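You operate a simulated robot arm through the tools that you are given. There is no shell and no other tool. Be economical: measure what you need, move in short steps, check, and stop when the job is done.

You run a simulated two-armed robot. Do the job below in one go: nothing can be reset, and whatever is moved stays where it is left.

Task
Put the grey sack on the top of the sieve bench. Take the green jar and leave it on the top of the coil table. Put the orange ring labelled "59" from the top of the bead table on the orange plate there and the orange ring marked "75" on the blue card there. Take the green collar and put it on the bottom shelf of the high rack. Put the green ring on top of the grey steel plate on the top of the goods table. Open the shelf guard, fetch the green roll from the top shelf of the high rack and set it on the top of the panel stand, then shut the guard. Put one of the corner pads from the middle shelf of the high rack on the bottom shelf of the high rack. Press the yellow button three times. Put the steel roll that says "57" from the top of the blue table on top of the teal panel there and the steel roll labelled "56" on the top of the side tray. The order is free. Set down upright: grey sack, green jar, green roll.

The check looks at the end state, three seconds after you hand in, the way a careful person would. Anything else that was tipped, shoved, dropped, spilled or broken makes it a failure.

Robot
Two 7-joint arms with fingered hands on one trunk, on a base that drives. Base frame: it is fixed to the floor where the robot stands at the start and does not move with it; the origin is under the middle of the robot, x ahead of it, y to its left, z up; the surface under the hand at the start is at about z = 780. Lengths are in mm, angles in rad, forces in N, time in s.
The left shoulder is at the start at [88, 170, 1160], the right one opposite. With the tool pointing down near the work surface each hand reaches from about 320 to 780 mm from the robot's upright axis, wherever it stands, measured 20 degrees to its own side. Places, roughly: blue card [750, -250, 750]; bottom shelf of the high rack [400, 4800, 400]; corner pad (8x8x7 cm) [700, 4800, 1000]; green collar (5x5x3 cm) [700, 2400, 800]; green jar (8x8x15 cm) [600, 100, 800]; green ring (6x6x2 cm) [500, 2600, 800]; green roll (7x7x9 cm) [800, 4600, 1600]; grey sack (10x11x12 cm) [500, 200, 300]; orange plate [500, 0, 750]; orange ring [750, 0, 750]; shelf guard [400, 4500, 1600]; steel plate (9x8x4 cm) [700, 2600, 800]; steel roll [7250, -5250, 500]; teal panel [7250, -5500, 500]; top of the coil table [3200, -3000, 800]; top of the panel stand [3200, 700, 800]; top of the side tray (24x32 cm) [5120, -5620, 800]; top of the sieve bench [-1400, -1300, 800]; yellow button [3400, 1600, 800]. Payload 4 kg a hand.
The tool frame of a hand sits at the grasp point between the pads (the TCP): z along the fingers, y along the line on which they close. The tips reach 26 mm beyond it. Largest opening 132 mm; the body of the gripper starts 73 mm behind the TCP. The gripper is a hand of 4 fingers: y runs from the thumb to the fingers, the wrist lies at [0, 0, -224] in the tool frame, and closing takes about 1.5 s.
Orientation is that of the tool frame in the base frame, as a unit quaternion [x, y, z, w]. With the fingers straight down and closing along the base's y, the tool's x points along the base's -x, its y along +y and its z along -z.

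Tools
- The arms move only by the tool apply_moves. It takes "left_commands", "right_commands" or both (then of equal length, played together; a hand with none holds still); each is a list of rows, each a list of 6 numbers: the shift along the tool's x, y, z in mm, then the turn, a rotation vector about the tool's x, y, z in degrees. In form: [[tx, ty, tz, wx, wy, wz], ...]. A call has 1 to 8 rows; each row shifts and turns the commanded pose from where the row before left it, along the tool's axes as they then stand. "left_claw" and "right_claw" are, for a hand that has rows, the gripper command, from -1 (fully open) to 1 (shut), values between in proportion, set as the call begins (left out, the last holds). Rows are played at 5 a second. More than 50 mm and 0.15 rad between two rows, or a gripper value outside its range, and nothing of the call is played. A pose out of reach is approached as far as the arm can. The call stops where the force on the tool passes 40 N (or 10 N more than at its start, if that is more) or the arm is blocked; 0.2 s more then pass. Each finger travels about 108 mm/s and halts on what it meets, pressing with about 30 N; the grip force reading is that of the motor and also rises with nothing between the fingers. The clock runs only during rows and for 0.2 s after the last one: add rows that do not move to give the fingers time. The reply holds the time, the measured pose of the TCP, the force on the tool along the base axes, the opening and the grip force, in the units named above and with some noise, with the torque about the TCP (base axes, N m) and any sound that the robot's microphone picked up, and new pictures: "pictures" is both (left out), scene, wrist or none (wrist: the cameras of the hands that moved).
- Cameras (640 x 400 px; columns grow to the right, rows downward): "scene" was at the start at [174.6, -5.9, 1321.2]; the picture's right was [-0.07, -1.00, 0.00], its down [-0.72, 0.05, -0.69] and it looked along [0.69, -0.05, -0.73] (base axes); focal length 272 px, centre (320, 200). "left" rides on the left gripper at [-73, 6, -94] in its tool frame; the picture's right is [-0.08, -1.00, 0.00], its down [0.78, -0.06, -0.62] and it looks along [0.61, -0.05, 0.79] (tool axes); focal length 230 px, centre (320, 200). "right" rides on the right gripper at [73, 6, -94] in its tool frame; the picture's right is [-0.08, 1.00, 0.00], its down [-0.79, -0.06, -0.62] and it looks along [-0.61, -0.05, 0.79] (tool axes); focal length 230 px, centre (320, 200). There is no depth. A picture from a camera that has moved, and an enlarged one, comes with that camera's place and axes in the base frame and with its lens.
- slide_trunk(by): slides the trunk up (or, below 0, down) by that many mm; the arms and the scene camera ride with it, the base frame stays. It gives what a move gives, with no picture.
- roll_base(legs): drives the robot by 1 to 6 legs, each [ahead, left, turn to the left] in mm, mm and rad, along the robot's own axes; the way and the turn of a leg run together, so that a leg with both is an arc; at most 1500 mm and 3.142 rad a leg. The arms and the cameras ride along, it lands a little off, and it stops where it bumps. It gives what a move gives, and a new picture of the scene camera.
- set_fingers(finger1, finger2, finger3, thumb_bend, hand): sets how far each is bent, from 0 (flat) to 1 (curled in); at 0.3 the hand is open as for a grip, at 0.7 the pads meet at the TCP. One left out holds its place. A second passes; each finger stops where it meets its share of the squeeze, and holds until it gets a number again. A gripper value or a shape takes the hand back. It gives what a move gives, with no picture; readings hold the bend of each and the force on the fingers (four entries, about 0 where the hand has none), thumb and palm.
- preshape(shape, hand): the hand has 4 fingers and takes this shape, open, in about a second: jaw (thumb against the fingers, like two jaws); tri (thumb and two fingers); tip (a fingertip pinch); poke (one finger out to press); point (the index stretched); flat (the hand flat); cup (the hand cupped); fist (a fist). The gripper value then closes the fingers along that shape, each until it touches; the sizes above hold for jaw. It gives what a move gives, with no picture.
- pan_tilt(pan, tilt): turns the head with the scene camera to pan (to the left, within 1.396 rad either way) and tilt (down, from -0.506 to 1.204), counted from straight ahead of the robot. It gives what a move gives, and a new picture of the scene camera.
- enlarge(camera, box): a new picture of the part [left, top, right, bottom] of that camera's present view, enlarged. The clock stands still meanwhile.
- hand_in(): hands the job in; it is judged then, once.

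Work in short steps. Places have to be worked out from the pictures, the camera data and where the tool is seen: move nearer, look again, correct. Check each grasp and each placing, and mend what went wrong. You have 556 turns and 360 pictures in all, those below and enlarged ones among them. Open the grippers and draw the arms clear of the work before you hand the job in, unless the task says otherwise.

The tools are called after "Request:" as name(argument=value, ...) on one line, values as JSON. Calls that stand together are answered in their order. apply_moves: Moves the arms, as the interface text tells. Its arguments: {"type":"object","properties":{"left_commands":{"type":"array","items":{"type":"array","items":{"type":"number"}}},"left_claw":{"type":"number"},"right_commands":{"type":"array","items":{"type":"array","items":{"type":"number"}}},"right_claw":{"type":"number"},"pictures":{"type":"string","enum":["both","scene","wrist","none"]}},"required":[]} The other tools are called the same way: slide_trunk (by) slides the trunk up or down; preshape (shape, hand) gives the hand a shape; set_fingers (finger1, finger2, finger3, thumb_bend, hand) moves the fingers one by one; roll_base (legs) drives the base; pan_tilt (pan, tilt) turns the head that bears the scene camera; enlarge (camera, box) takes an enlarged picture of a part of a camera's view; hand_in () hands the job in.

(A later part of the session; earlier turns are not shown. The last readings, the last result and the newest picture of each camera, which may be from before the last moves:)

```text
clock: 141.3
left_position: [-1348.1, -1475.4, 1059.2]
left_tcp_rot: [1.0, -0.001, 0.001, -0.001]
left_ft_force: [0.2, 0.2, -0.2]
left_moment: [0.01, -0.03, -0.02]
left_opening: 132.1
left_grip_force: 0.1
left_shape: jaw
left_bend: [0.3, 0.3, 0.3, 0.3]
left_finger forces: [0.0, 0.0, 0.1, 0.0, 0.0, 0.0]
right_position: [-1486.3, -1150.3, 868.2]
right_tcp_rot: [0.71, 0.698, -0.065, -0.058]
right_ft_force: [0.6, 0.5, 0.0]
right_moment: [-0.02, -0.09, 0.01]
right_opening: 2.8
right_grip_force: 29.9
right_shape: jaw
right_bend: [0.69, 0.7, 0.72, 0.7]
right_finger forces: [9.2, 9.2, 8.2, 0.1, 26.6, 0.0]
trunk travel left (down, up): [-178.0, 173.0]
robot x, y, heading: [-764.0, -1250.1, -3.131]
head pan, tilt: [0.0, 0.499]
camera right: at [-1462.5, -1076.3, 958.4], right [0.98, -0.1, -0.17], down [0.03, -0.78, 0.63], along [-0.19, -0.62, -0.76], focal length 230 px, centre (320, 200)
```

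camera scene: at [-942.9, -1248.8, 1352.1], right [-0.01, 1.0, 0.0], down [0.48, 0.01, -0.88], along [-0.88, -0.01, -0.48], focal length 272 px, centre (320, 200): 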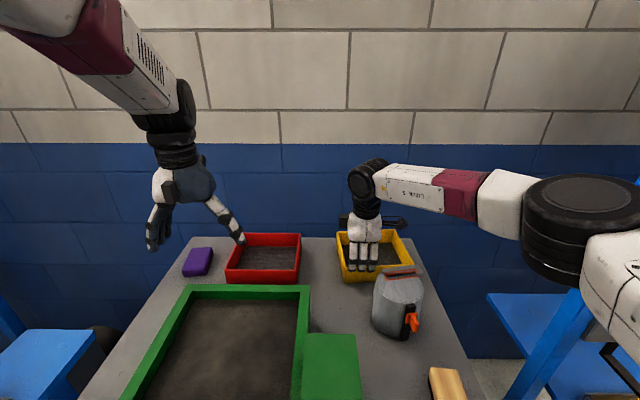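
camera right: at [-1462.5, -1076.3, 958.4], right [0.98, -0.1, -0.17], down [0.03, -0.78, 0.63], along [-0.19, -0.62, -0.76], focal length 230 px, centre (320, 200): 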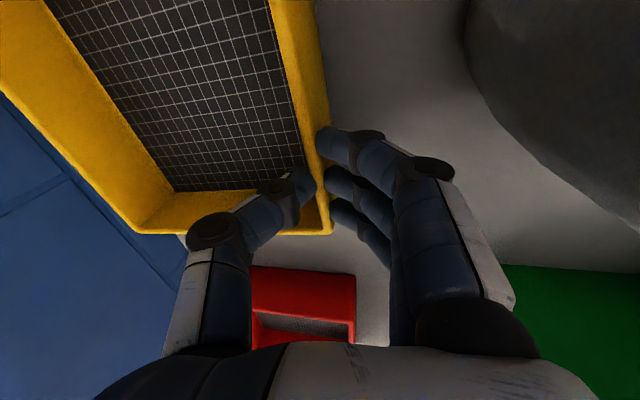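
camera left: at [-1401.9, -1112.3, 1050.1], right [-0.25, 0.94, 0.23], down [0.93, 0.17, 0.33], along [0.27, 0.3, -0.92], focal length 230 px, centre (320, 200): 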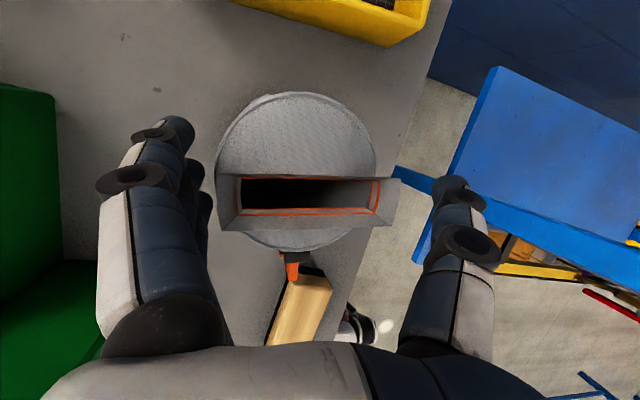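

Pinched (2.8 mm wall). The pinch seems to have squared the tray with the bench (front now ≈ -1480). I pull it straight toward me 30 mm.

Request:
apply_moves(right_commands=[[0.2, 9.8, -1.75, 0, 0, 0], [0.2, 9.8, -1.75, 0, 0, 0], [0.2, 9.8, -1.75, 0, 0, 0], [0, 0, 0, 0, 0, 0]])

Request:
enlarge(camera="scene", box=[290, 200, 450, 350])

```text
clock: 142.3
left_position: [-1349.0, -1477.3, 1059.7]
left_tcp_rot: [1.0, 0.0, 0.001, 0.0]
left_ft_force: [0.1, -0.9, -0.3]
left_moment: [0.01, -0.01, 0.04]
left_opening: 131.8
left_grip_force: 0.1
left_shape: jaw
left_bend: [0.3, 0.3, 0.3, 0.3]
left_finger forces: [0.1, 0.0, 0.0, 0.0, 0.1, 0.0]
right_position: [-1455.3, -1149.8, 866.0]
right_tcp_rot: [0.711, 0.698, -0.065, -0.058]
right_ft_force: [-0.3, -0.2, 0.0]
right_moment: [0.01, -0.15, 0.02]
right_opening: 2.3
right_grip_force: 29.8
right_shape: jaw
right_bend: [0.69, 0.7, 0.72, 0.7]
right_finger forces: [9.4, 9.1, 8.0, 0.0, 26.9, 0.0]
trunk travel left (down, up): [-178.0, 173.0]
robot x, y, heading: [-762.2, -1247.0, -3.128]
head pan, tilt: [0.0, 0.499]
camera scene: at [-943.2, -1248.6, 1351.9], right [-0.01, 1.0, 0.0], down [0.48, 0.01, -0.88], along [-0.88, -0.01, -0.48], focal length 272 px, centre (320, 200)
camera right: at [-1432.0, -1076.1, 958.0], right [0.98, -0.1, -0.17], down [0.03, -0.78, 0.63], along [-0.19, -0.62, -0.76], focal length 230 px, centre (320, 200)
```

scene: 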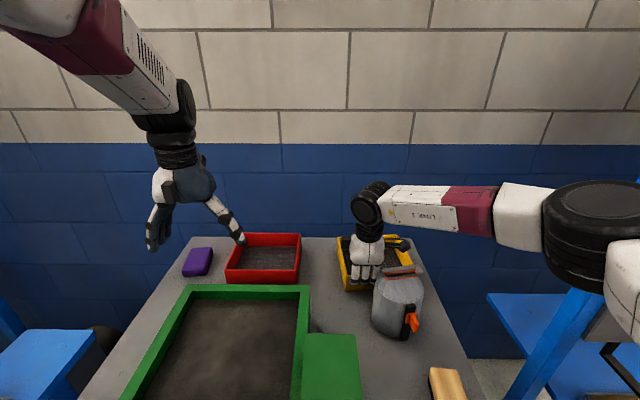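
right: 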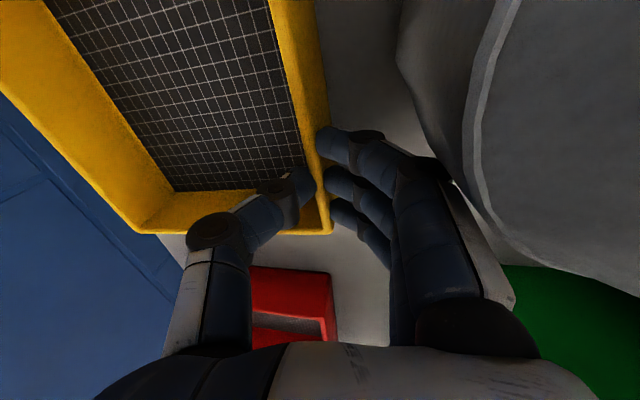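

```text
2.67 times, centred on (370, 275) of scene
camera zoom: at [-943.2, -1248.6, 1351.9], right [-0.01, 1.0, 0.0], down [0.48, 0.01, -0.88], along [-0.88, -0.01, -0.48], focal length 726 px, centre (187, 0)
```

zoom: 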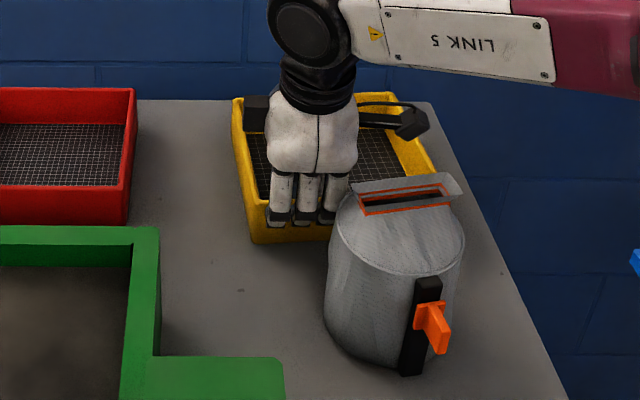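

The tray follows well. I pull 8 mm more to reach the original line, then release by opening only the thumb (inside the tray), keeping the fingers away from the sack.

Request:
apply_moves(right_commands=[[0.15, 7.9, -1.4, 0, 0, 0], [0, 0, 0, 0, 0, 0]], pictures="none")

Request:
set_fingers(hand="right", thumb_bend=0.55)

```text
clock: 142.9
left_position: [-1348.1, -1477.3, 1061.7]
left_tcp_rot: [1.0, 0.0, 0.001, 0.0]
left_ft_force: [0.2, -0.2, -0.4]
left_moment: [0.02, -0.01, -0.02]
left_opening: 132.0
left_grip_force: 0.0
left_shape: jaw
left_bend: [0.3, 0.3, 0.3, 0.3]
left_finger forces: [0.0, 0.0, 0.0, 0.0, 0.0, 0.1]
right_position: [-1447.3, -1150.5, 867.0]
right_tcp_rot: [0.71, 0.699, -0.065, -0.058]
right_ft_force: [-0.2, 0.1, 0.1]
right_moment: [0.02, -0.15, -0.04]
right_opening: 2.4
right_grip_force: 30.1
right_shape: jaw
right_bend: [0.69, 0.7, 0.72, 0.7]
right_finger forces: [10.4, 9.2, 8.2, 0.0, 27.0, 0.1]
trunk travel left (down, up): [-178.0, 173.0]
robot x, y, heading: [-757.1, -1246.7, -3.128]
head pan, tilt: [0.0, 0.499]
```

```text
clock: 143.9
left_position: [-1348.2, -1475.4, 1060.8]
left_tcp_rot: [1.0, 0.0, 0.001, 0.0]
left_ft_force: [-0.4, 0.6, -0.1]
left_moment: [0.02, 0.01, -0.02]
left_opening: 131.9
left_grip_force: 0.0
left_shape: jaw
left_bend: [0.3, 0.3, 0.3, 0.3]
left_finger forces: [0.0, 0.0, 0.0, 0.0, 0.0, 0.0]
right_position: [-1447.2, -1150.4, 867.8]
right_tcp_rot: [0.71, 0.699, -0.065, -0.058]
right_ft_force: [-0.3, -0.2, 0.1]
right_moment: [0.01, 0.0, -0.01]
right_opening: 20.5
right_grip_force: 0.1
right_shape: fingers
right_bend: [0.73, 0.74, 0.75, 0.55]
right_finger forces: [0.0, 0.1, 0.1, 0.1, 0.0, 0.1]
trunk travel left (down, up): [-178.0, 173.0]
robot x, y, heading: [-762.5, -1247.7, -3.126]
head pan, tilt: [0.0, 0.499]
```

Released. I lift the right hand straight up and look at the result.

Request:
apply_moves(right_commands=[[0, -5.2, -29.5, 0, 0, 0], [0, -6, -34, 0, 0, 0], [0, -6, -34, 0, 0, 0], [0, -6, -34, 0, 0, 0], [0, -6, -34, 0, 0, 0]], pictures="none")

Request:
enlarge(camera="scene", box=[210, 200, 450, 350])

```text
clock: 145.1
left_position: [-1347.1, -1476.8, 1061.0]
left_tcp_rot: [1.0, 0.0, 0.0, 0.0]
left_ft_force: [0.3, 0.1, -0.6]
left_moment: [0.0, 0.02, -0.01]
left_opening: 131.9
left_grip_force: 0.1
left_shape: jaw
left_bend: [0.3, 0.3, 0.3, 0.3]
left_finger forces: [0.0, 0.1, 0.1, 0.0, 0.1, 0.1]
right_position: [-1447.1, -1147.9, 1037.6]
right_tcp_rot: [0.71, 0.699, -0.065, -0.059]
right_ft_force: [-0.5, 0.3, 0.6]
right_moment: [-0.02, 0.0, 0.01]
right_opening: 20.4
right_grip_force: 0.1
right_shape: fingers
right_bend: [0.73, 0.74, 0.75, 0.55]
right_finger forces: [0.1, 0.1, 0.1, 0.1, 0.0, 0.0]
trunk travel left (down, up): [-178.0, 173.0]
robot x, y, heading: [-763.3, -1246.3, -3.13]
head pan, tilt: [0.0, 0.499]
```

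```text
2.67 times, centred on (330, 275) of scene
camera zoom: at [-942.4, -1248.7, 1352.1], right [-0.01, 1.0, 0.0], down [0.48, 0.01, -0.88], along [-0.88, -0.01, -0.48], focal length 726 px, centre (293, 0)
```

zoom: 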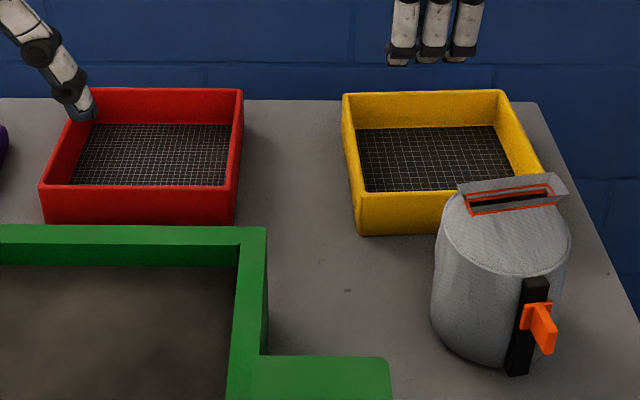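

The tray slid back ~15 mm on release (fingers kept curling). I repeat the pinch and this time will release both sides gently.

Request:
apply_moves(right_commands=[[-4, -22.6, 4, 0, 0, 0], [0, 0, 0, 0, 0, 0], [0, 7.4, 41.5, 0, 0, 0], [0, 7.4, 41.5, 0, 0, 0], [0, 7.4, 41.5, 0, 0, 0], [0, 7.4, 41.5, 0, 0, 0], [0, 0, 0, 0, 0, 0]], right_claw=0.1, pictures="wrist")

```text
clock: 146.7
left_position: [-1348.0, -1477.4, 1059.8]
left_tcp_rot: [1.0, 0.0, -0.001, 0.001]
left_ft_force: [0.7, 0.4, 0.6]
left_moment: [0.03, 0.01, 0.02]
left_opening: 131.7
left_grip_force: 0.1
left_shape: jaw
left_bend: [0.3, 0.3, 0.3, 0.3]
left_finger forces: [0.1, 0.0, 0.0, 0.0, 0.0, 0.0]
right_position: [-1470.2, -1154.0, 866.4]
right_tcp_rot: [0.711, 0.698, -0.065, -0.059]
right_ft_force: [-0.1, 0.2, 0.1]
right_moment: [-0.01, 0.01, 0.0]
right_opening: 58.4
right_grip_force: 0.0
right_shape: jaw
right_bend: [0.73, 0.73, 0.73, 0.7]
right_finger forces: [0.0, 0.0, 0.0, 0.0, 0.0, 0.0]
trunk travel left (down, up): [-178.0, 173.0]
robot x, y, heading: [-761.5, -1244.7, -3.128]
head pan, tilt: [0.0, 0.499]
camera right: at [-1446.1, -1079.7, 958.1], right [0.98, -0.1, -0.17], down [0.03, -0.78, 0.63], along [-0.19, -0.62, -0.76], focal length 230 px, centre (320, 200)
```

right: 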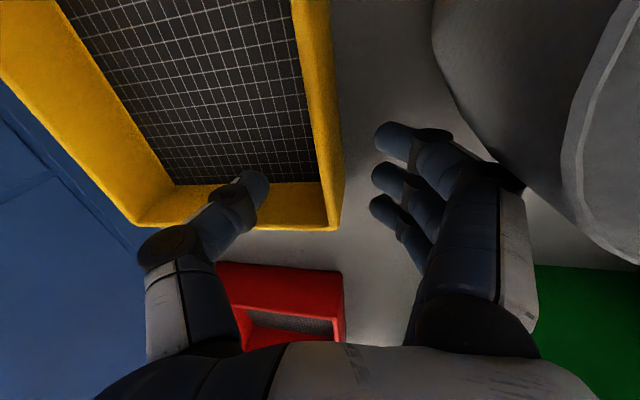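

Wall now at ≈ -1459; I pinch and pull 17 mm, then open both sides a little.

Request:
apply_moves(right_commands=[[0, 0, 0, 0, 0, 0], [0, 0, 0, 0, 0, 0], [0, 0, 0, 0, 0, 0], [0, 0, 0, 0, 0, 0], [0.2, 8.4, -1.5, 0, 0, 0], [0.2, 8.4, -1.5, 0, 0, 0], [0, 0, 0, 0, 0, 0]], right_claw=1, pictures="none")

Request:
apply_moves(right_commands=[[0, 0, 0, 0, 0, 0], [0, 0, 0, 0, 0, 0], [0, 0, 0, 0, 0, 0]], right_claw=0.6, pictures="wrist")

```text
clock: 148.3
left_position: [-1349.3, -1476.2, 1059.7]
left_tcp_rot: [1.0, 0.001, 0.001, 0.0]
left_ft_force: [-0.8, 0.2, -0.4]
left_moment: [0.03, -0.01, -0.01]
left_opening: 132.0
left_grip_force: 0.0
left_shape: jaw
left_bend: [0.3, 0.3, 0.3, 0.3]
left_finger forces: [0.0, 0.0, 0.0, 0.1, 0.0, 0.1]
right_position: [-1453.6, -1153.4, 866.6]
right_tcp_rot: [0.71, 0.699, -0.065, -0.058]
right_ft_force: [-0.6, 0.2, 0.3]
right_moment: [0.0, -0.11, 0.02]
right_opening: 2.5
right_grip_force: 30.1
right_shape: jaw
right_bend: [0.7, 0.7, 0.73, 0.7]
right_finger forces: [9.6, 10.1, 7.8, 0.0, 27.5, 0.0]
trunk travel left (down, up): [-178.0, 173.0]
robot x, y, heading: [-760.6, -1245.4, -3.129]
head pan, tilt: [0.0, 0.499]
```

```text
clock: 149.1
left_position: [-1349.1, -1476.3, 1059.7]
left_tcp_rot: [1.0, 0.0, 0.001, 0.0]
left_ft_force: [-0.3, 0.3, 0.6]
left_moment: [-0.02, 0.01, 0.02]
left_opening: 131.6
left_grip_force: 0.1
left_shape: jaw
left_bend: [0.3, 0.3, 0.3, 0.3]
left_finger forces: [0.0, 0.0, 0.0, 0.0, 0.0, 0.0]
right_position: [-1452.9, -1153.2, 867.4]
right_tcp_rot: [0.711, 0.698, -0.064, -0.058]
right_ft_force: [-1.4, -0.8, 0.7]
right_moment: [0.01, -0.02, -0.03]
right_opening: 26.0
right_grip_force: 0.1
right_shape: jaw
right_bend: [0.73, 0.73, 0.73, 0.7]
right_finger forces: [1.5, 0.0, 0.1, 0.0, 0.0, 0.1]
trunk travel left (down, up): [-178.0, 173.0]
robot x, y, heading: [-759.4, -1247.1, -3.134]
head pan, tilt: [0.0, 0.499]
camera right: at [-1429.6, -1079.7, 957.9], right [0.98, -0.1, -0.17], down [0.03, -0.78, 0.63], along [-0.19, -0.62, -0.76], focal length 230 px, centre (320, 200)
```

right: 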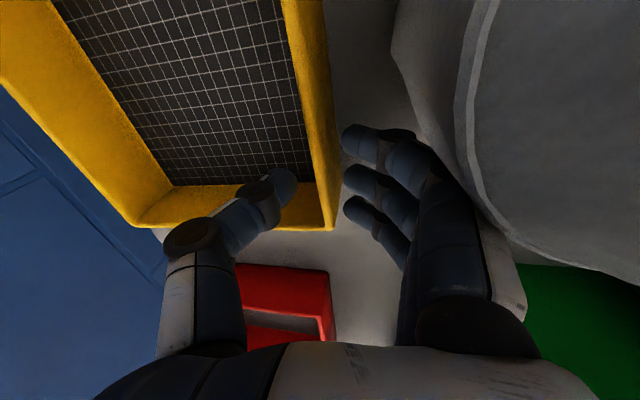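

The tray front is back at ≈ -1447 and released. I lift the hand straight up and check tray and sack.

Request:
apply_moves(right_commands=[[0, -5.2, -29.5, 0, 0, 0], [0, -6, -34, 0, 0, 0], [0, -6, -34, 0, 0, 0], [0, -6, -34, 0, 0, 0], [0, -6, -34, 0, 0, 0]], pictures="none")

Request:
enlarge(camera="scene", box=[210, 200, 450, 350])

```text
clock: 150.3
left_position: [-1348.2, -1476.4, 1060.7]
left_tcp_rot: [1.0, 0.0, 0.0, 0.0]
left_ft_force: [-0.3, 0.2, 0.1]
left_moment: [-0.01, 0.02, 0.02]
left_opening: 131.9
left_grip_force: 0.1
left_shape: jaw
left_bend: [0.3, 0.3, 0.3, 0.3]
left_finger forces: [0.0, 0.1, 0.0, 0.0, 0.0, 0.0]
right_position: [-1452.3, -1150.7, 1036.7]
right_tcp_rot: [0.71, 0.699, -0.065, -0.059]
right_ft_force: [0.4, 1.0, 0.5]
right_moment: [-0.01, 0.03, 0.02]
right_opening: 25.8
right_grip_force: 0.1
right_shape: jaw
right_bend: [0.73, 0.73, 0.73, 0.7]
right_finger forces: [0.0, 0.1, 0.0, 0.0, 0.1, 0.0]
trunk travel left (down, up): [-178.0, 173.0]
robot x, y, heading: [-756.1, -1247.9, -3.127]
head pan, tilt: [0.0, 0.499]
```

```text
2.67 times, centred on (330, 275) of scene
camera zoom: at [-942.4, -1248.8, 1352.1], right [-0.01, 1.0, 0.0], down [0.48, 0.01, -0.88], along [-0.88, -0.01, -0.48], focal length 726 px, centre (293, 0)
```

zoom: 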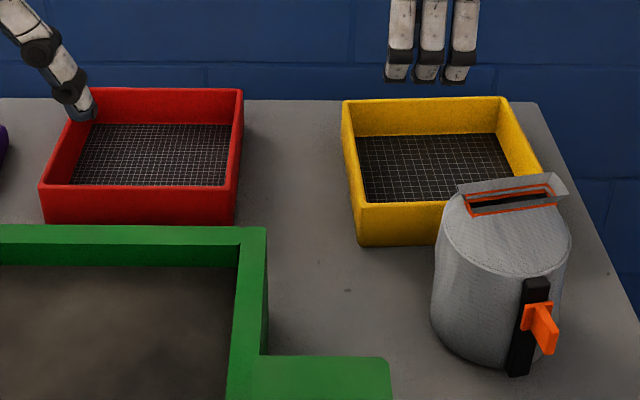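

Tray is back within ~5 mm of its old place and the sack stands upright. I back away from the bench and restore the right hand's orientation.

Request:
roll_base(legs=[[-560, 0, 0]])

Request:
apply_moves(right_commands=[[0, 0, 0, 5, 0, 8], [0, 0, 0, 5, 0, 8], [0, 0, 0, 0, 0, 8], [0, 0, 0, 0, 0, 8], [0, 0, 0, 0, 0, 8], [0, 0, 0, 0, 0, 8], [0, 0, 0, 0, 0, 8], [0, 0, 0, 0, 0, 8]], right_claw=-1, pictures="none")

```text
clock: 153.5
left_position: [-797.1, -1469.9, 1060.4]
left_tcp_rot: [1.0, 0.001, 0.0, 0.0]
left_ft_force: [-0.8, -0.4, -0.4]
left_moment: [0.04, 0.01, -0.01]
left_opening: 131.9
left_grip_force: 0.1
left_shape: jaw
left_bend: [0.3, 0.3, 0.3, 0.3]
left_finger forces: [0.0, 0.1, 0.0, 0.0, 0.0, 0.0]
right_position: [-903.2, -1144.9, 1035.4]
right_tcp_rot: [0.71, 0.699, -0.064, -0.059]
right_ft_force: [0.4, -0.4, -0.5]
right_moment: [-0.01, 0.02, -0.01]
right_opening: 26.2
right_grip_force: 0.0
right_shape: jaw
right_bend: [0.73, 0.73, 0.73, 0.7]
right_finger forces: [0.1, 0.0, 0.0, 0.0, 0.1, 0.0]
trunk travel left (down, up): [-178.0, 173.0]
robot x, y, heading: [-213.8, -1237.3, -3.128]
head pan, tilt: [0.0, 0.499]
camera scene: at [-392.7, -1241.8, 1352.0], right [-0.01, 1.0, 0.0], down [0.48, 0.01, -0.88], along [-0.88, -0.01, -0.48], focal length 272 px, centre (320, 200)
```

scene: 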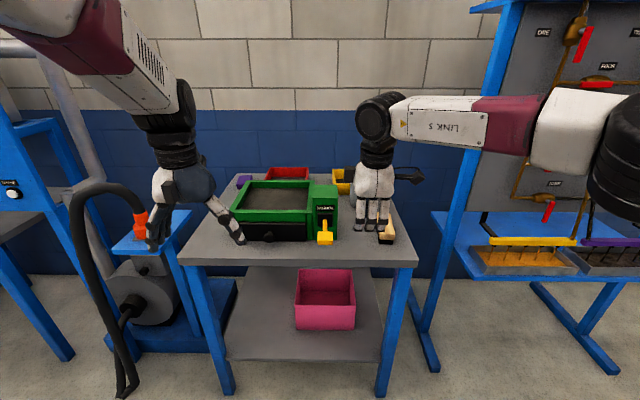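

```text
refused: row 1 steps farther than a row can; nothing moved
```

Request:
apply_moves(right_commands=[[0, 0, 0, 5, 0, 0], [0, 0, 0, 5, 0, 0], [0, 0, 0, 0, 0, 8.4], [0, 0, 0, 0, 0, 8.4], [0, 0, 0, 0, 0, 8.4], [0, 0, 0, 0, 0, 8.4], [0, 0, 0, 0, 0, 8.4], [0, 0, 0, 0, 0, 8.4]], right_claw=-1, pictures="none")

Request:
apply_moves(right_commands=[[0, 0, 0, 0, 0, 8.4], [0, 0, 0, 0, 0, 8.4], [0, 0, 0, 0, 0, 8.4], [0, 0, 0, 0, 0, 8.4], [40, 0, 0, 0, 0, 5], [45, 0, 0, 0, 0, 0], [45, 0, 0, 0, 0, 0], [45, 0, 0, 0, 0, 0]], pictures="none")

```text
clock: 155.3
left_position: [-797.4, -1470.7, 1060.5]
left_tcp_rot: [1.0, 0.001, 0.002, -0.001]
left_ft_force: [0.1, 0.4, -0.6]
left_moment: [-0.01, 0.02, 0.0]
left_opening: 131.8
left_grip_force: 0.1
left_shape: jaw
left_bend: [0.3, 0.3, 0.3, 0.3]
left_finger forces: [0.1, 0.1, 0.1, 0.0, 0.0, 0.0]
right_position: [-904.6, -1144.5, 1034.9]
right_tcp_rot: [0.93, 0.324, -0.165, -0.054]
right_ft_force: [1.0, 0.1, 0.0]
right_moment: [0.03, 0.01, -0.03]
right_opening: 131.8
right_grip_force: 0.0
right_shape: jaw
right_bend: [0.3, 0.3, 0.3, 0.3]
right_finger forces: [0.1, 0.0, 0.1, 0.0, 0.1, 0.0]
trunk travel left (down, up): [-178.0, 173.0]
robot x, y, heading: [-207.8, -1234.4, -3.129]
head pan, tilt: [0.0, 0.499]
```

```text
clock: 157.1
left_position: [-795.1, -1475.0, 1061.3]
left_tcp_rot: [1.0, 0.002, -0.001, -0.003]
left_ft_force: [-0.4, -0.6, -0.1]
left_moment: [0.07, 0.08, -0.01]
left_opening: 131.7
left_grip_force: 0.0
left_shape: jaw
left_bend: [0.3, 0.3, 0.3, 0.3]
left_finger forces: [0.0, 0.0, 0.0, 0.0, 0.0, 0.0]
right_position: [-736.0, -1144.9, 977.7]
right_tcp_rot: [0.984, 0.002, -0.176, 0.0]
right_ft_force: [0.9, 0.5, -0.7]
right_moment: [0.02, 0.02, -0.03]
right_opening: 131.6
right_grip_force: 0.1
right_shape: jaw
right_bend: [0.3, 0.3, 0.3, 0.3]
right_finger forces: [0.0, 0.1, 0.1, 0.1, 0.1, 0.1]
trunk travel left (down, up): [-178.0, 173.0]
robot x, y, heading: [-212.2, -1239.9, -3.129]
head pan, tilt: [0.0, 0.499]
```

I level the right hand and bring it to a travel pose.

Request:
apply_moves(right_commands=[[0, 0, 0, 0, 6.8, 0], [0, 0, 0, 0, 6.8, 0], [0, 0, 0, 0, 6.8, 0], [18.5, -31, -20, 0, 0, 0], [18.5, -31, -20, 0, 0, 0], [18.5, -31, -20, 0, 0, 0], [18.5, -31, -20, 0, 0, 0]], left_commands=[[0, 0, 0, 0, 0, 0], [0, 0, 0, 0, 0, 0], [0, 0, 0, 0, 0, 0], [30, 0, 0, 0, 0, 0], [30, 0, 0, 0, 0, 0], [30, 0, 0, 0, 0, 0], [30, 0, 0, 0, 0, 0]], pictures="none")

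Request:
roll_base(legs=[[0, 0, 3.14]])

```text
clock: 158.7
left_position: [-676.6, -1470.4, 1061.4]
left_tcp_rot: [1.0, 0.001, -0.001, 0.0]
left_ft_force: [0.1, -1.0, 0.2]
left_moment: [0.01, -0.02, 0.0]
left_opening: 131.8
left_grip_force: 0.1
left_shape: jaw
left_bend: [0.3, 0.3, 0.3, 0.3]
left_finger forces: [0.0, 0.0, 0.0, 0.0, 0.1, 0.0]
right_position: [-664.3, -1016.7, 1057.1]
right_tcp_rot: [1.0, 0.0, 0.004, 0.003]
right_ft_force: [0.6, -0.2, 0.3]
right_moment: [-0.01, -0.02, 0.0]
right_opening: 131.7
right_grip_force: 0.0
right_shape: jaw
right_bend: [0.3, 0.3, 0.3, 0.3]
right_finger forces: [0.0, 0.0, 0.0, 0.0, 0.1, 0.0]
trunk travel left (down, up): [-178.0, 173.0]
robot x, y, heading: [-213.8, -1238.2, -3.128]
head pan, tilt: [0.0, 0.499]
```

```text
clock: 166.5
left_position: [254.0, -998.2, 1059.5]
left_tcp_rot: [-0.011, 1.0, -0.001, -0.001]
left_ft_force: [-0.1, -0.8, 0.0]
left_moment: [0.0, 0.04, 0.0]
left_opening: 131.8
left_grip_force: 0.1
left_shape: jaw
left_bend: [0.3, 0.3, 0.3, 0.3]
left_finger forces: [0.0, 0.0, 0.1, 0.1, 0.0, 0.0]
right_position: [249.6, -1454.3, 1054.6]
right_tcp_rot: [-0.009, 1.0, 0.003, -0.003]
right_ft_force: [-0.7, -1.1, -0.1]
right_moment: [-0.01, -0.01, -0.01]
right_opening: 131.9
right_grip_force: 0.1
right_shape: jaw
right_bend: [0.3, 0.3, 0.3, 0.3]
right_finger forces: [0.0, 0.1, 0.0, 0.1, 0.1, 0.0]
trunk travel left (down, up): [-178.0, 173.0]
robot x, y, heading: [-208.6, -1238.9, 0.028]
head pan, tilt: [0.0, 0.499]
camera scene: at [-27.6, -1233.3, 1352.0], right [0.03, -1.0, 0.0], down [-0.48, -0.02, -0.88], along [0.88, 0.03, -0.48], focal length 272 px, centre (320, 200)
```

scene: 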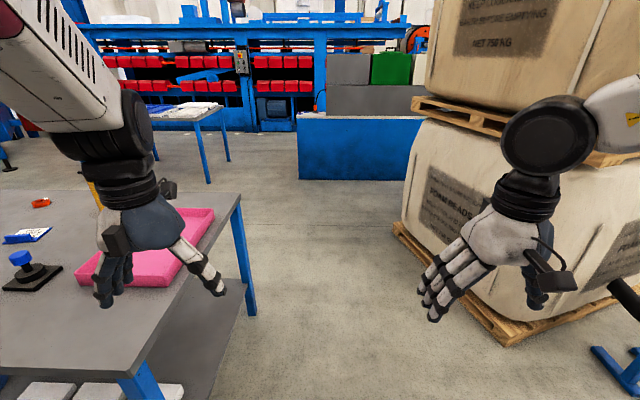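

The way between table and pallets is open. I drive past the table along y≈-1300 to the far side.

Request:
roll_base(legs=[[1500, -100, 0], [400, 0, 0]])

```text
refused: leg 1 is longer than a leg can be; nothing moved
```

Request:
roll_base(legs=[[1400, -100, 0], [450, 0, 0]])

```text
clock: 175.8
left_position: [2105.8, -1028.1, 1061.1]
left_tcp_rot: [-0.015, 1.0, 0.0, -0.001]
left_ft_force: [-0.2, 0.3, 0.8]
left_moment: [0.0, -0.01, 0.02]
left_opening: 132.1
left_grip_force: 0.1
left_shape: jaw
left_bend: [0.3, 0.3, 0.3, 0.3]
left_finger forces: [0.1, 0.0, 0.0, 0.1, 0.1, 0.1]
right_position: [2104.7, -1482.3, 1054.5]
right_tcp_rot: [-0.013, 1.0, 0.002, -0.004]
right_ft_force: [0.6, -0.2, -0.1]
right_moment: [-0.02, 0.0, -0.02]
right_opening: 131.7
right_grip_force: 0.0
right_shape: jaw
right_bend: [0.3, 0.3, 0.3, 0.3]
right_finger forces: [0.0, 0.0, 0.1, 0.0, 0.0, 0.0]
trunk travel left (down, up): [-178.0, 173.0]
robot x, y, heading: [1644.8, -1272.5, 0.043]
head pan, tilt: [0.0, 0.499]
camera scene: at [1827.2, -1265.1, 1352.0], right [0.04, -1.0, 0.0], down [-0.48, -0.02, -0.88], along [0.88, 0.04, -0.48], focal length 272 px, centre (320, 200)
```

scene: 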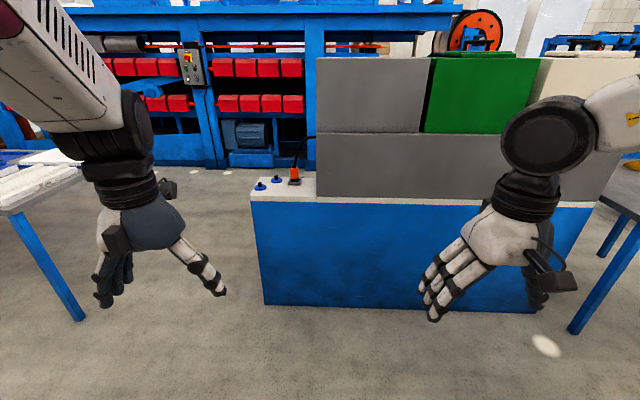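

I turn around to face the table from its far side and then shift along it.

Request:
roll_base(legs=[[0, 0, 3.098], [0, -1370, 0]])

```text
clock: 195.2
left_position: [1206.3, -113.5, 1059.6]
left_tcp_rot: [1.0, -0.019, 0.001, 0.001]
left_ft_force: [0.1, -0.3, 0.3]
left_moment: [0.02, 0.0, -0.01]
left_opening: 131.7
left_grip_force: 0.1
left_shape: jaw
left_bend: [0.3, 0.3, 0.3, 0.3]
left_finger forces: [0.0, 0.0, 0.1, 0.1, 0.1, 0.0]
right_position: [1238.8, 339.3, 1055.3]
right_tcp_rot: [1.0, -0.021, 0.003, 0.003]
right_ft_force: [0.1, -0.3, 0.5]
right_moment: [0.0, -0.04, -0.02]
right_opening: 131.9
right_grip_force: 0.0
right_shape: jaw
right_bend: [0.3, 0.3, 0.3, 0.3]
right_finger forces: [0.0, 0.1, 0.0, 0.0, 0.0, 0.1]
trunk travel left (down, up): [-178.0, 173.0]
robot x, y, heading: [1685.8, 98.2, 3.109]
head pan, tilt: [0.0, 0.499]
camera scene: at [1501.9, 103.0, 1352.0], right [0.03, 1.0, 0.0], down [0.48, -0.01, -0.88], along [-0.88, 0.03, -0.48], focal length 272 px, centre (320, 200)
```

scene: 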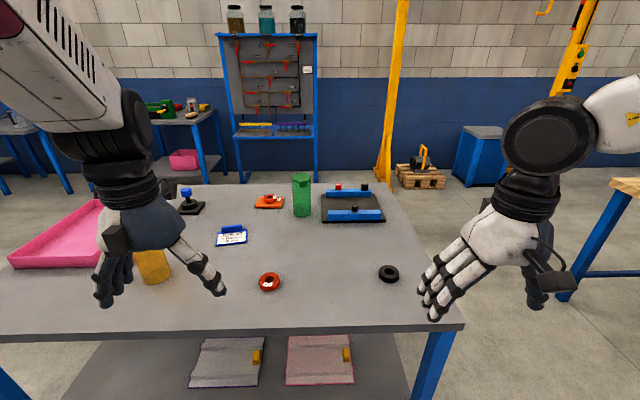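

Table far edge is at x≈1076, ring 75 at about (950, -17). I drive 280 mm closer.

Request:
roll_base(legs=[[280, 0, 0.03]])

Request:
apply_moves(left_commands=[[0, -30, 25, 0, 0, 0], [0, -30, 25, 0, 0, 0], [0, -30, 25, 0, 0, 0], [0, 0, 25, 0, 0, 0], [0, 0, 25, 0, 0, 0]], pictures="wrist")

```text
clock: 197.1
left_position: [932.8, -123.0, 1060.1]
left_tcp_rot: [1.0, -0.007, 0.001, -0.001]
left_ft_force: [0.0, -0.4, 0.2]
left_moment: [0.0, -0.03, -0.02]
left_opening: 132.1
left_grip_force: 0.1
left_shape: jaw
left_bend: [0.3, 0.3, 0.3, 0.3]
left_finger forces: [0.0, 0.0, 0.0, 0.0, 0.0, 0.1]
right_position: [953.2, 331.7, 1055.3]
right_tcp_rot: [1.0, -0.007, 0.003, 0.003]
right_ft_force: [-0.2, -1.0, -0.4]
right_moment: [0.03, -0.01, 0.0]
right_opening: 132.1
right_grip_force: 0.0
right_shape: jaw
right_bend: [0.3, 0.3, 0.3, 0.3]
right_finger forces: [0.1, 0.1, 0.1, 0.0, 0.1, 0.0]
trunk travel left (down, up): [-178.0, 173.0]
robot x, y, heading: [1407.1, 101.2, 3.141]
head pan, tilt: [0.0, 0.499]
camera scene: at [1222.3, 101.8, 1352.0], right [0.0, 1.0, 0.0], down [0.48, 0.0, -0.88], along [-0.88, 0.0, -0.48], focal length 272 px, centre (320, 200)
```

scene: 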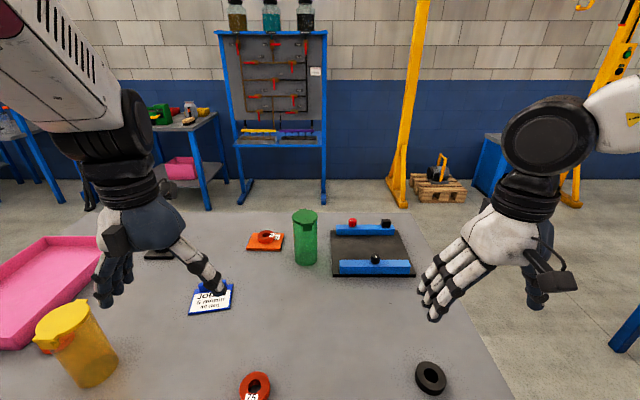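

```text
clock: 198.3
left_position: [928.6, -32.6, 945.4]
left_tcp_rot: [1.0, 0.01, -0.005, -0.025]
left_ft_force: [0.9, -0.6, -0.3]
left_moment: [-0.02, 0.01, 0.0]
left_opening: 132.0
left_grip_force: 0.2
left_shape: jaw
left_bend: [0.3, 0.3, 0.3, 0.3]
left_finger forces: [0.1, 0.1, 0.0, 0.0, 0.0, 0.0]
right_position: [953.0, 330.3, 1055.5]
right_tcp_rot: [1.0, -0.006, 0.004, 0.002]
right_ft_force: [-0.3, -0.3, 0.0]
right_moment: [0.02, -0.01, -0.02]
right_opening: 132.0
right_grip_force: 0.1
right_shape: jaw
right_bend: [0.3, 0.3, 0.3, 0.3]
right_finger forces: [0.0, 0.0, 0.0, 0.0, 0.0, 0.0]
trunk travel left (down, up): [-178.0, 173.0]
robot x, y, heading: [1407.9, 100.3, 3.143]
head pan, tilt: [0.0, 0.499]
camera left: at [856.0, -43.0, 1038.3], right [-0.09, 0.99, 0.05], down [0.79, 0.04, 0.61], along [0.6, 0.1, -0.79], focal length 230 px, centre (320, 200)
```

left: 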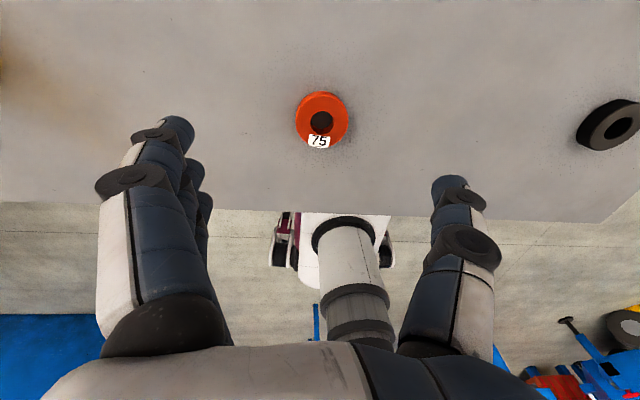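

The ring is at (935, -21). The arm is near its inner limit, so I shift the base 130 mm to the right and re-aim.

Request:
roll_base(legs=[[0, -130, 0]])

Request:
apply_moves(left_commands=[[-2, 28, 10, 0, 0, 0], [-2, 28, 10, 0, 0, 0], [-2, 28, 10, 0, 0, 0], [0, 28, 10, 0, 0, 0], [0, 0, 0, 0, 0, 0]], pictures="wrist")

```text
clock: 200.1
left_position: [933.1, 95.8, 940.2]
left_tcp_rot: [1.0, 0.011, 0.002, -0.024]
left_ft_force: [0.6, -0.8, -0.8]
left_moment: [0.0, 0.01, -0.02]
left_opening: 132.1
left_grip_force: 0.0
left_shape: jaw
left_bend: [0.3, 0.3, 0.3, 0.3]
left_finger forces: [0.0, 0.1, 0.1, 0.0, 0.0, 0.0]
right_position: [954.4, 459.1, 1055.2]
right_tcp_rot: [1.0, -0.006, 0.004, 0.002]
right_ft_force: [0.1, -0.2, -0.8]
right_moment: [-0.05, 0.0, 0.0]
right_opening: 132.1
right_grip_force: 0.1
right_shape: jaw
right_bend: [0.3, 0.3, 0.3, 0.3]
right_finger forces: [0.1, 0.0, 0.0, 0.0, 0.1, 0.1]
trunk travel left (down, up): [-178.0, 173.0]
robot x, y, heading: [1405.3, 230.4, 3.141]
head pan, tilt: [0.0, 0.499]
camera scene: at [1223.0, 231.3, 1352.0], right [0.0, 1.0, 0.0], down [0.48, 0.0, -0.88], along [-0.88, 0.0, -0.48], focal length 272 px, centre (320, 200)
```

scene: 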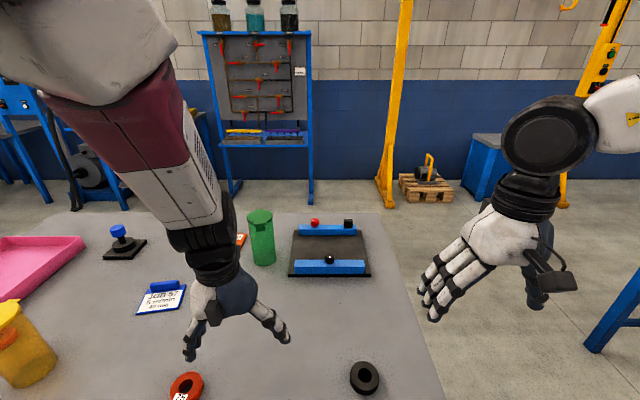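

```text
clock: 201.3
left_position: [928.2, -14.7, 894.4]
left_tcp_rot: [1.0, 0.011, -0.001, -0.024]
left_ft_force: [-0.7, -0.3, 0.4]
left_moment: [0.01, 0.0, -0.01]
left_opening: 132.3
left_grip_force: 0.0
left_shape: jaw
left_bend: [0.3, 0.3, 0.3, 0.3]
left_finger forces: [0.1, 0.1, 0.0, 0.1, 0.0, 0.0]
right_position: [954.1, 459.3, 1055.2]
right_tcp_rot: [1.0, -0.006, 0.004, 0.003]
right_ft_force: [0.0, -0.5, -0.4]
right_moment: [-0.01, 0.0, -0.01]
right_opening: 131.9
right_grip_force: 0.0
right_shape: jaw
right_bend: [0.3, 0.3, 0.3, 0.3]
right_finger forces: [0.0, 0.0, 0.0, 0.0, 0.0, 0.1]
trunk travel left (down, up): [-178.0, 173.0]
robot x, y, heading: [1406.3, 232.1, 3.138]
head pan, tilt: [0.0, 0.499]
camera left: at [853.4, -26.2, 986.9], right [-0.1, 0.99, 0.05], down [0.78, 0.05, 0.62], along [0.61, 0.1, -0.78], focal length 230 px, centre (320, 200)
```

left: 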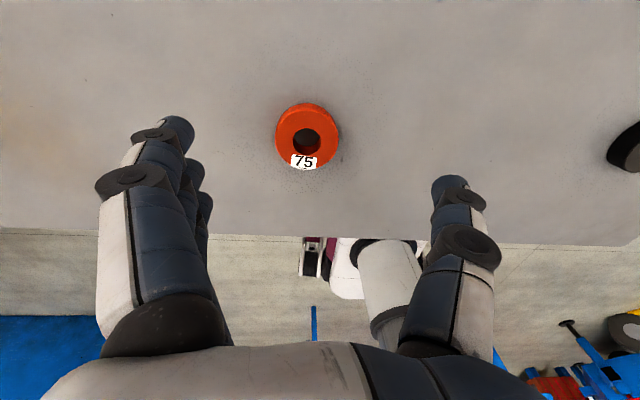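

The ring is at (937, -20). I level the hand, correct, and go down.

Request:
apply_moves(left_commands=[[9, 5, 0, -2.75, 0.1, 1.26], [0, 0, 35, 0, 0, 0], [0, 0, 35, 0, 0, 0], [0, 0, 13, 0, 0, 0], [0, 0, 0, 0, 0, 0]], pictures="wrist")

```text
clock: 202.5
left_position: [938.1, -19.5, 811.1]
left_tcp_rot: [1.0, -0.001, 0.002, 0.001]
left_ft_force: [-0.3, 0.0, 0.5]
left_moment: [0.0, -0.02, 0.0]
left_opening: 132.0
left_grip_force: 0.1
left_shape: jaw
left_bend: [0.3, 0.3, 0.3, 0.3]
left_finger forces: [0.0, 0.0, 0.0, 0.0, 0.1, 0.0]
right_position: [954.2, 459.5, 1055.9]
right_tcp_rot: [1.0, -0.006, 0.003, 0.002]
right_ft_force: [-0.2, -0.5, 0.3]
right_moment: [0.01, 0.01, -0.02]
right_opening: 131.7
right_grip_force: 0.0
right_shape: jaw
right_bend: [0.3, 0.3, 0.3, 0.3]
right_finger forces: [0.0, 0.0, 0.0, 0.1, 0.0, 0.1]
trunk travel left (down, up): [-178.0, 173.0]
robot x, y, heading: [1403.7, 229.8, 3.143]
head pan, tilt: [0.0, 0.499]
camera left: at [862.9, -24.3, 904.4], right [-0.08, 1.0, 0.0], down [0.78, 0.06, 0.62], along [0.62, 0.05, -0.79], focal length 230 px, centre (320, 200)
```

left: 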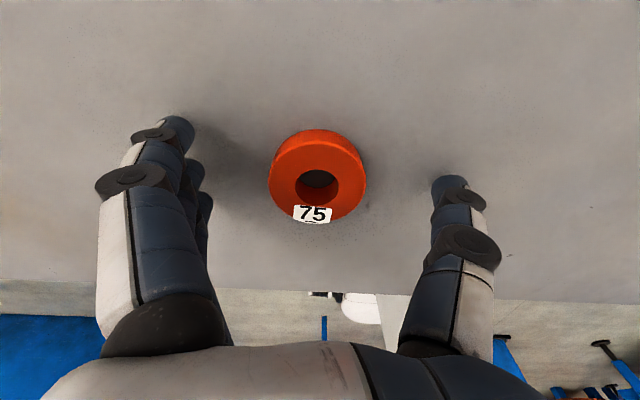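

Centred; I close and lift.

Request:
apply_moves(left_commands=[[0, 0, 0, 0, 0, 0], [0, 0, 0, 0, 0, 0], [0, 0, 0, 0, 0, 0], [0, 0, 0, 0, 0, 0], [0, 0, 0, 0, 0, 0], [0, 0, 0, 0, 0, 0]], left_claw=1, pictures="none")

Request:
apply_moves(left_commands=[[0, 0, -40, 0, 0, 0], [0, 0, -40, 0, 0, 0], [-40, 20, 0, 0, 0, 0], [-40, 30, 0, 0, 0, 0], [-40, 30, 0, 0, 0, 0], [-40, 30, 0, 0, 0, 0], [-37, 30, 0, 0, 0, 0], [0, 25, 0, 0, 0, 0]])

```text
clock: 203.9
left_position: [939.0, -20.8, 810.9]
left_tcp_rot: [1.0, -0.001, 0.002, 0.0]
left_ft_force: [0.3, 0.1, -0.3]
left_moment: [0.02, 0.03, 0.02]
left_opening: 43.6
left_grip_force: 30.1
left_shape: jaw
left_bend: [0.73, 0.73, 0.73, 0.7]
left_finger forces: [8.8, 9.0, 9.4, 0.1, 27.1, 0.0]
right_position: [953.4, 459.6, 1054.4]
right_tcp_rot: [1.0, -0.006, 0.003, 0.002]
right_ft_force: [0.1, -0.2, 0.6]
right_moment: [-0.02, 0.0, -0.03]
right_opening: 131.8
right_grip_force: 0.1
right_shape: jaw
right_bend: [0.3, 0.3, 0.3, 0.3]
right_finger forces: [0.0, 0.0, 0.1, 0.1, 0.0, 0.0]
trunk travel left (down, up): [-178.0, 173.0]
robot x, y, heading: [1408.0, 231.2, 3.142]
head pan, tilt: [0.0, 0.499]
```

```text
clock: 205.7
left_position: [742.9, -185.7, 889.6]
left_tcp_rot: [1.0, -0.001, 0.002, 0.0]
left_ft_force: [-0.4, 0.4, -0.2]
left_moment: [0.03, 0.0, -0.01]
left_opening: 42.9
left_grip_force: 29.7
left_shape: jaw
left_bend: [0.73, 0.73, 0.73, 0.7]
left_finger forces: [10.4, 9.1, 10.0, 0.1, 26.9, 0.0]
right_position: [954.4, 458.9, 1055.3]
right_tcp_rot: [1.0, -0.006, 0.004, 0.003]
right_ft_force: [0.2, -0.2, 0.7]
right_moment: [0.03, -0.04, -0.01]
right_opening: 131.9
right_grip_force: 0.0
right_shape: jaw
right_bend: [0.3, 0.3, 0.3, 0.3]
right_finger forces: [0.0, 0.0, 0.1, 0.1, 0.0, 0.0]
trunk travel left (down, up): [-178.0, 173.0]
robot x, y, heading: [1406.9, 229.8, 3.138]
head pan, tilt: [0.0, 0.499]
camera scene: at [1223.5, 230.5, 1352.2], right [0.0, 1.0, 0.0], down [0.48, 0.0, -0.88], along [-0.88, 0.0, -0.48], focal length 272 px, centre (320, 200)
camera left: at [667.1, -190.3, 983.0], right [-0.08, 1.0, 0.0], down [0.78, 0.06, 0.62], along [0.62, 0.05, -0.78], focal length 230 px, centre (320, 200)
```

scene: 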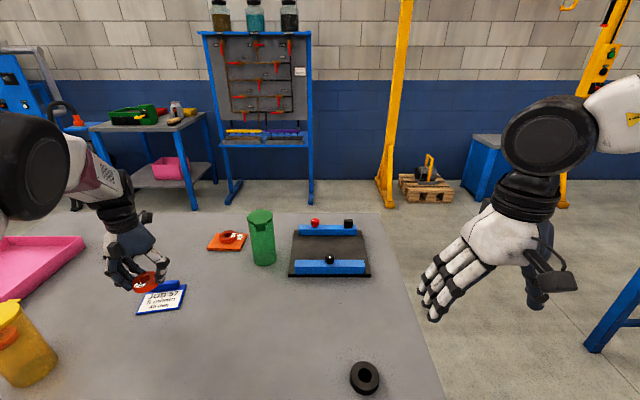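
left: 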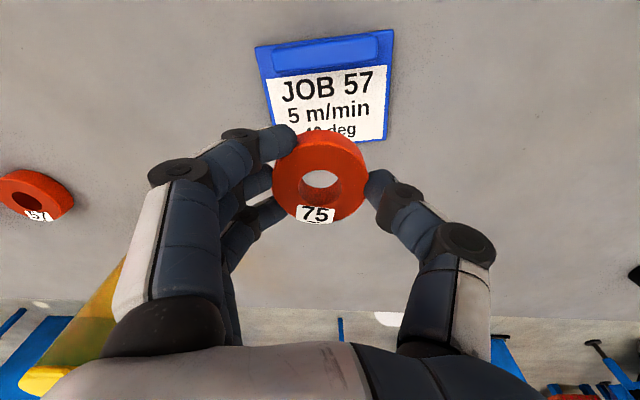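

The card spans about x 670–752, with a raised clip at x<696; the flat part's centre is (724, -178). I move over it and lower.

Request:
apply_moves(left_commands=[[-19, -8, 0, 0, 0, 0], [0, 0, 30, 0, 0, 0], [0, 0, 28, 0, 0, 0], [0, 0, 0, 0, 0, 0]], pictures="wrist")

```text
clock: 206.7
left_position: [721.9, -178.0, 833.8]
left_tcp_rot: [1.0, -0.001, 0.001, 0.002]
left_ft_force: [0.3, -1.1, 7.5]
left_moment: [-0.21, 0.25, 0.04]
left_opening: 43.5
left_grip_force: 30.2
left_shape: jaw
left_bend: [0.74, 0.74, 0.73, 0.7]
left_finger forces: [20.1, 9.5, 10.4, 0.0, 28.4, 0.1]
right_position: [953.1, 459.7, 1054.8]
right_tcp_rot: [1.0, -0.005, 0.003, 0.003]
right_ft_force: [-0.2, 0.2, 0.1]
right_moment: [-0.03, 0.01, 0.0]
right_opening: 132.0
right_grip_force: 0.0
right_shape: jaw
right_bend: [0.3, 0.3, 0.3, 0.3]
right_finger forces: [0.0, 0.0, 0.0, 0.1, 0.0, 0.0]
trunk travel left (down, up): [-178.0, 173.0]
robot x, y, heading: [1405.1, 231.1, 3.14]
head pan, tilt: [0.0, 0.499]
camera left: at [647.6, -182.2, 927.4], right [-0.08, 1.0, 0.0], down [0.78, 0.06, 0.62], along [0.62, 0.05, -0.79], focal length 230 px, centre (320, 200)
```

left: 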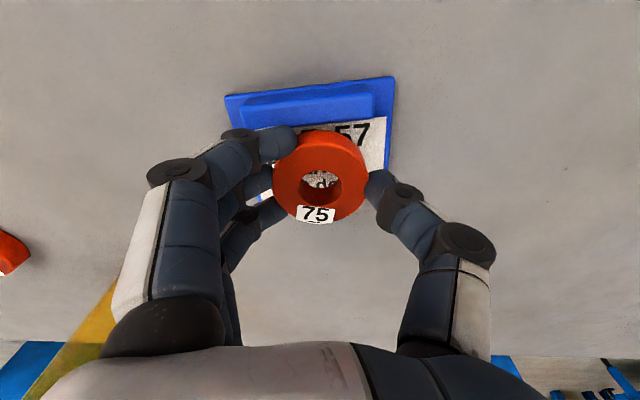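

A finger met the raised clip. I lift, shift 10 mm toward me, and lower again.

Request:
apply_moves(left_commands=[[0, 0, -12, 0, 0, 0], [10, 0, 0, 0, 0, 0], [0, 0, 14, 0, 0, 0], [0, 0, 6, 0, 0, 0], [0, 0, 0, 0, 0, 0]], pictures="wrist")

```text
clock: 207.9
left_position: [731.9, -177.0, 823.7]
left_tcp_rot: [1.0, -0.001, 0.001, -0.001]
left_ft_force: [-0.3, 0.0, -0.8]
left_moment: [0.04, 0.02, -0.03]
left_opening: 43.4
left_grip_force: 29.8
left_shape: jaw
left_bend: [0.74, 0.74, 0.73, 0.7]
left_finger forces: [11.2, 9.6, 10.6, 0.0, 27.9, 0.0]
right_position: [953.1, 459.9, 1054.3]
right_tcp_rot: [1.0, -0.006, 0.004, 0.003]
right_ft_force: [0.6, 0.8, 0.2]
right_moment: [-0.03, 0.0, -0.02]
right_opening: 131.8
right_grip_force: 0.0
right_shape: jaw
right_bend: [0.3, 0.3, 0.3, 0.3]
right_finger forces: [0.0, 0.1, 0.0, 0.0, 0.0, 0.0]
trunk travel left (down, up): [-178.0, 173.0]
robot x, y, heading: [1406.3, 231.2, 3.143]
head pan, tilt: [0.0, 0.499]
camera left: at [657.0, -181.0, 916.9], right [-0.08, 1.0, 0.0], down [0.78, 0.06, 0.62], along [0.62, 0.05, -0.78], focal length 230 px, centre (320, 200)
```

left: 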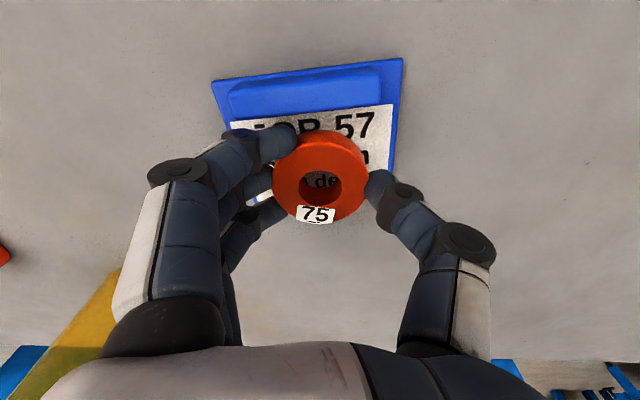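

Clear of the clip. I nudge 3 mm inward and lower the last millimetres.

Request:
apply_moves(left_commands=[[-3, 0, 0, 0, 0, 0], [0, 0, 4, 0, 0, 0], [0, 0, 3, 0, 0, 0], [0, 0, 0, 0, 0, 0]], pictures="none")

```text
clock: 208.9
left_position: [729.3, -175.5, 817.1]
left_tcp_rot: [1.0, -0.001, 0.002, 0.0]
left_ft_force: [0.3, -0.8, -0.5]
left_moment: [-0.01, 0.01, 0.03]
left_opening: 43.7
left_grip_force: 30.3
left_shape: jaw
left_bend: [0.74, 0.74, 0.73, 0.7]
left_finger forces: [11.6, 9.7, 10.5, 0.0, 27.9, 0.0]
right_position: [952.8, 460.4, 1055.0]
right_tcp_rot: [1.0, -0.006, 0.004, 0.002]
right_ft_force: [0.1, -0.7, -0.9]
right_moment: [0.0, 0.01, -0.01]
right_opening: 131.8
right_grip_force: 0.0
right_shape: jaw
right_bend: [0.3, 0.3, 0.3, 0.3]
right_finger forces: [0.0, 0.1, 0.1, 0.1, 0.0, 0.1]
trunk travel left (down, up): [-178.0, 173.0]
robot x, y, heading: [1406.4, 232.8, 3.144]
head pan, tilt: [0.0, 0.499]
```

Request:
apply_moves(left_commands=[[0, 0, 2, 0, 0, 0], [0, 0, 1.5, 0, 0, 0], [0, 0, 0, 0, 0, 0]], pictures="none")

```text
clock: 209.7
left_position: [728.6, -176.2, 816.4]
left_tcp_rot: [1.0, -0.001, 0.0, 0.001]
left_ft_force: [-0.2, -1.2, 15.3]
left_moment: [-0.09, -0.02, 0.02]
left_opening: 43.1
left_grip_force: 30.3
left_shape: jaw
left_bend: [0.74, 0.74, 0.74, 0.7]
left_finger forces: [12.9, 10.3, 11.9, 0.0, 30.0, 0.0]
right_position: [953.8, 460.9, 1055.5]
right_tcp_rot: [1.0, -0.007, 0.002, 0.003]
right_ft_force: [0.0, 0.9, 0.0]
right_moment: [-0.02, 0.0, 0.0]
right_opening: 132.1
right_grip_force: 0.2
right_shape: jaw
right_bend: [0.3, 0.3, 0.3, 0.3]
right_finger forces: [0.1, 0.0, 0.1, 0.1, 0.1, 0.0]
trunk travel left (down, up): [-178.0, 173.0]
robot x, y, heading: [1407.3, 229.8, 3.141]
head pan, tilt: [0.0, 0.499]
```

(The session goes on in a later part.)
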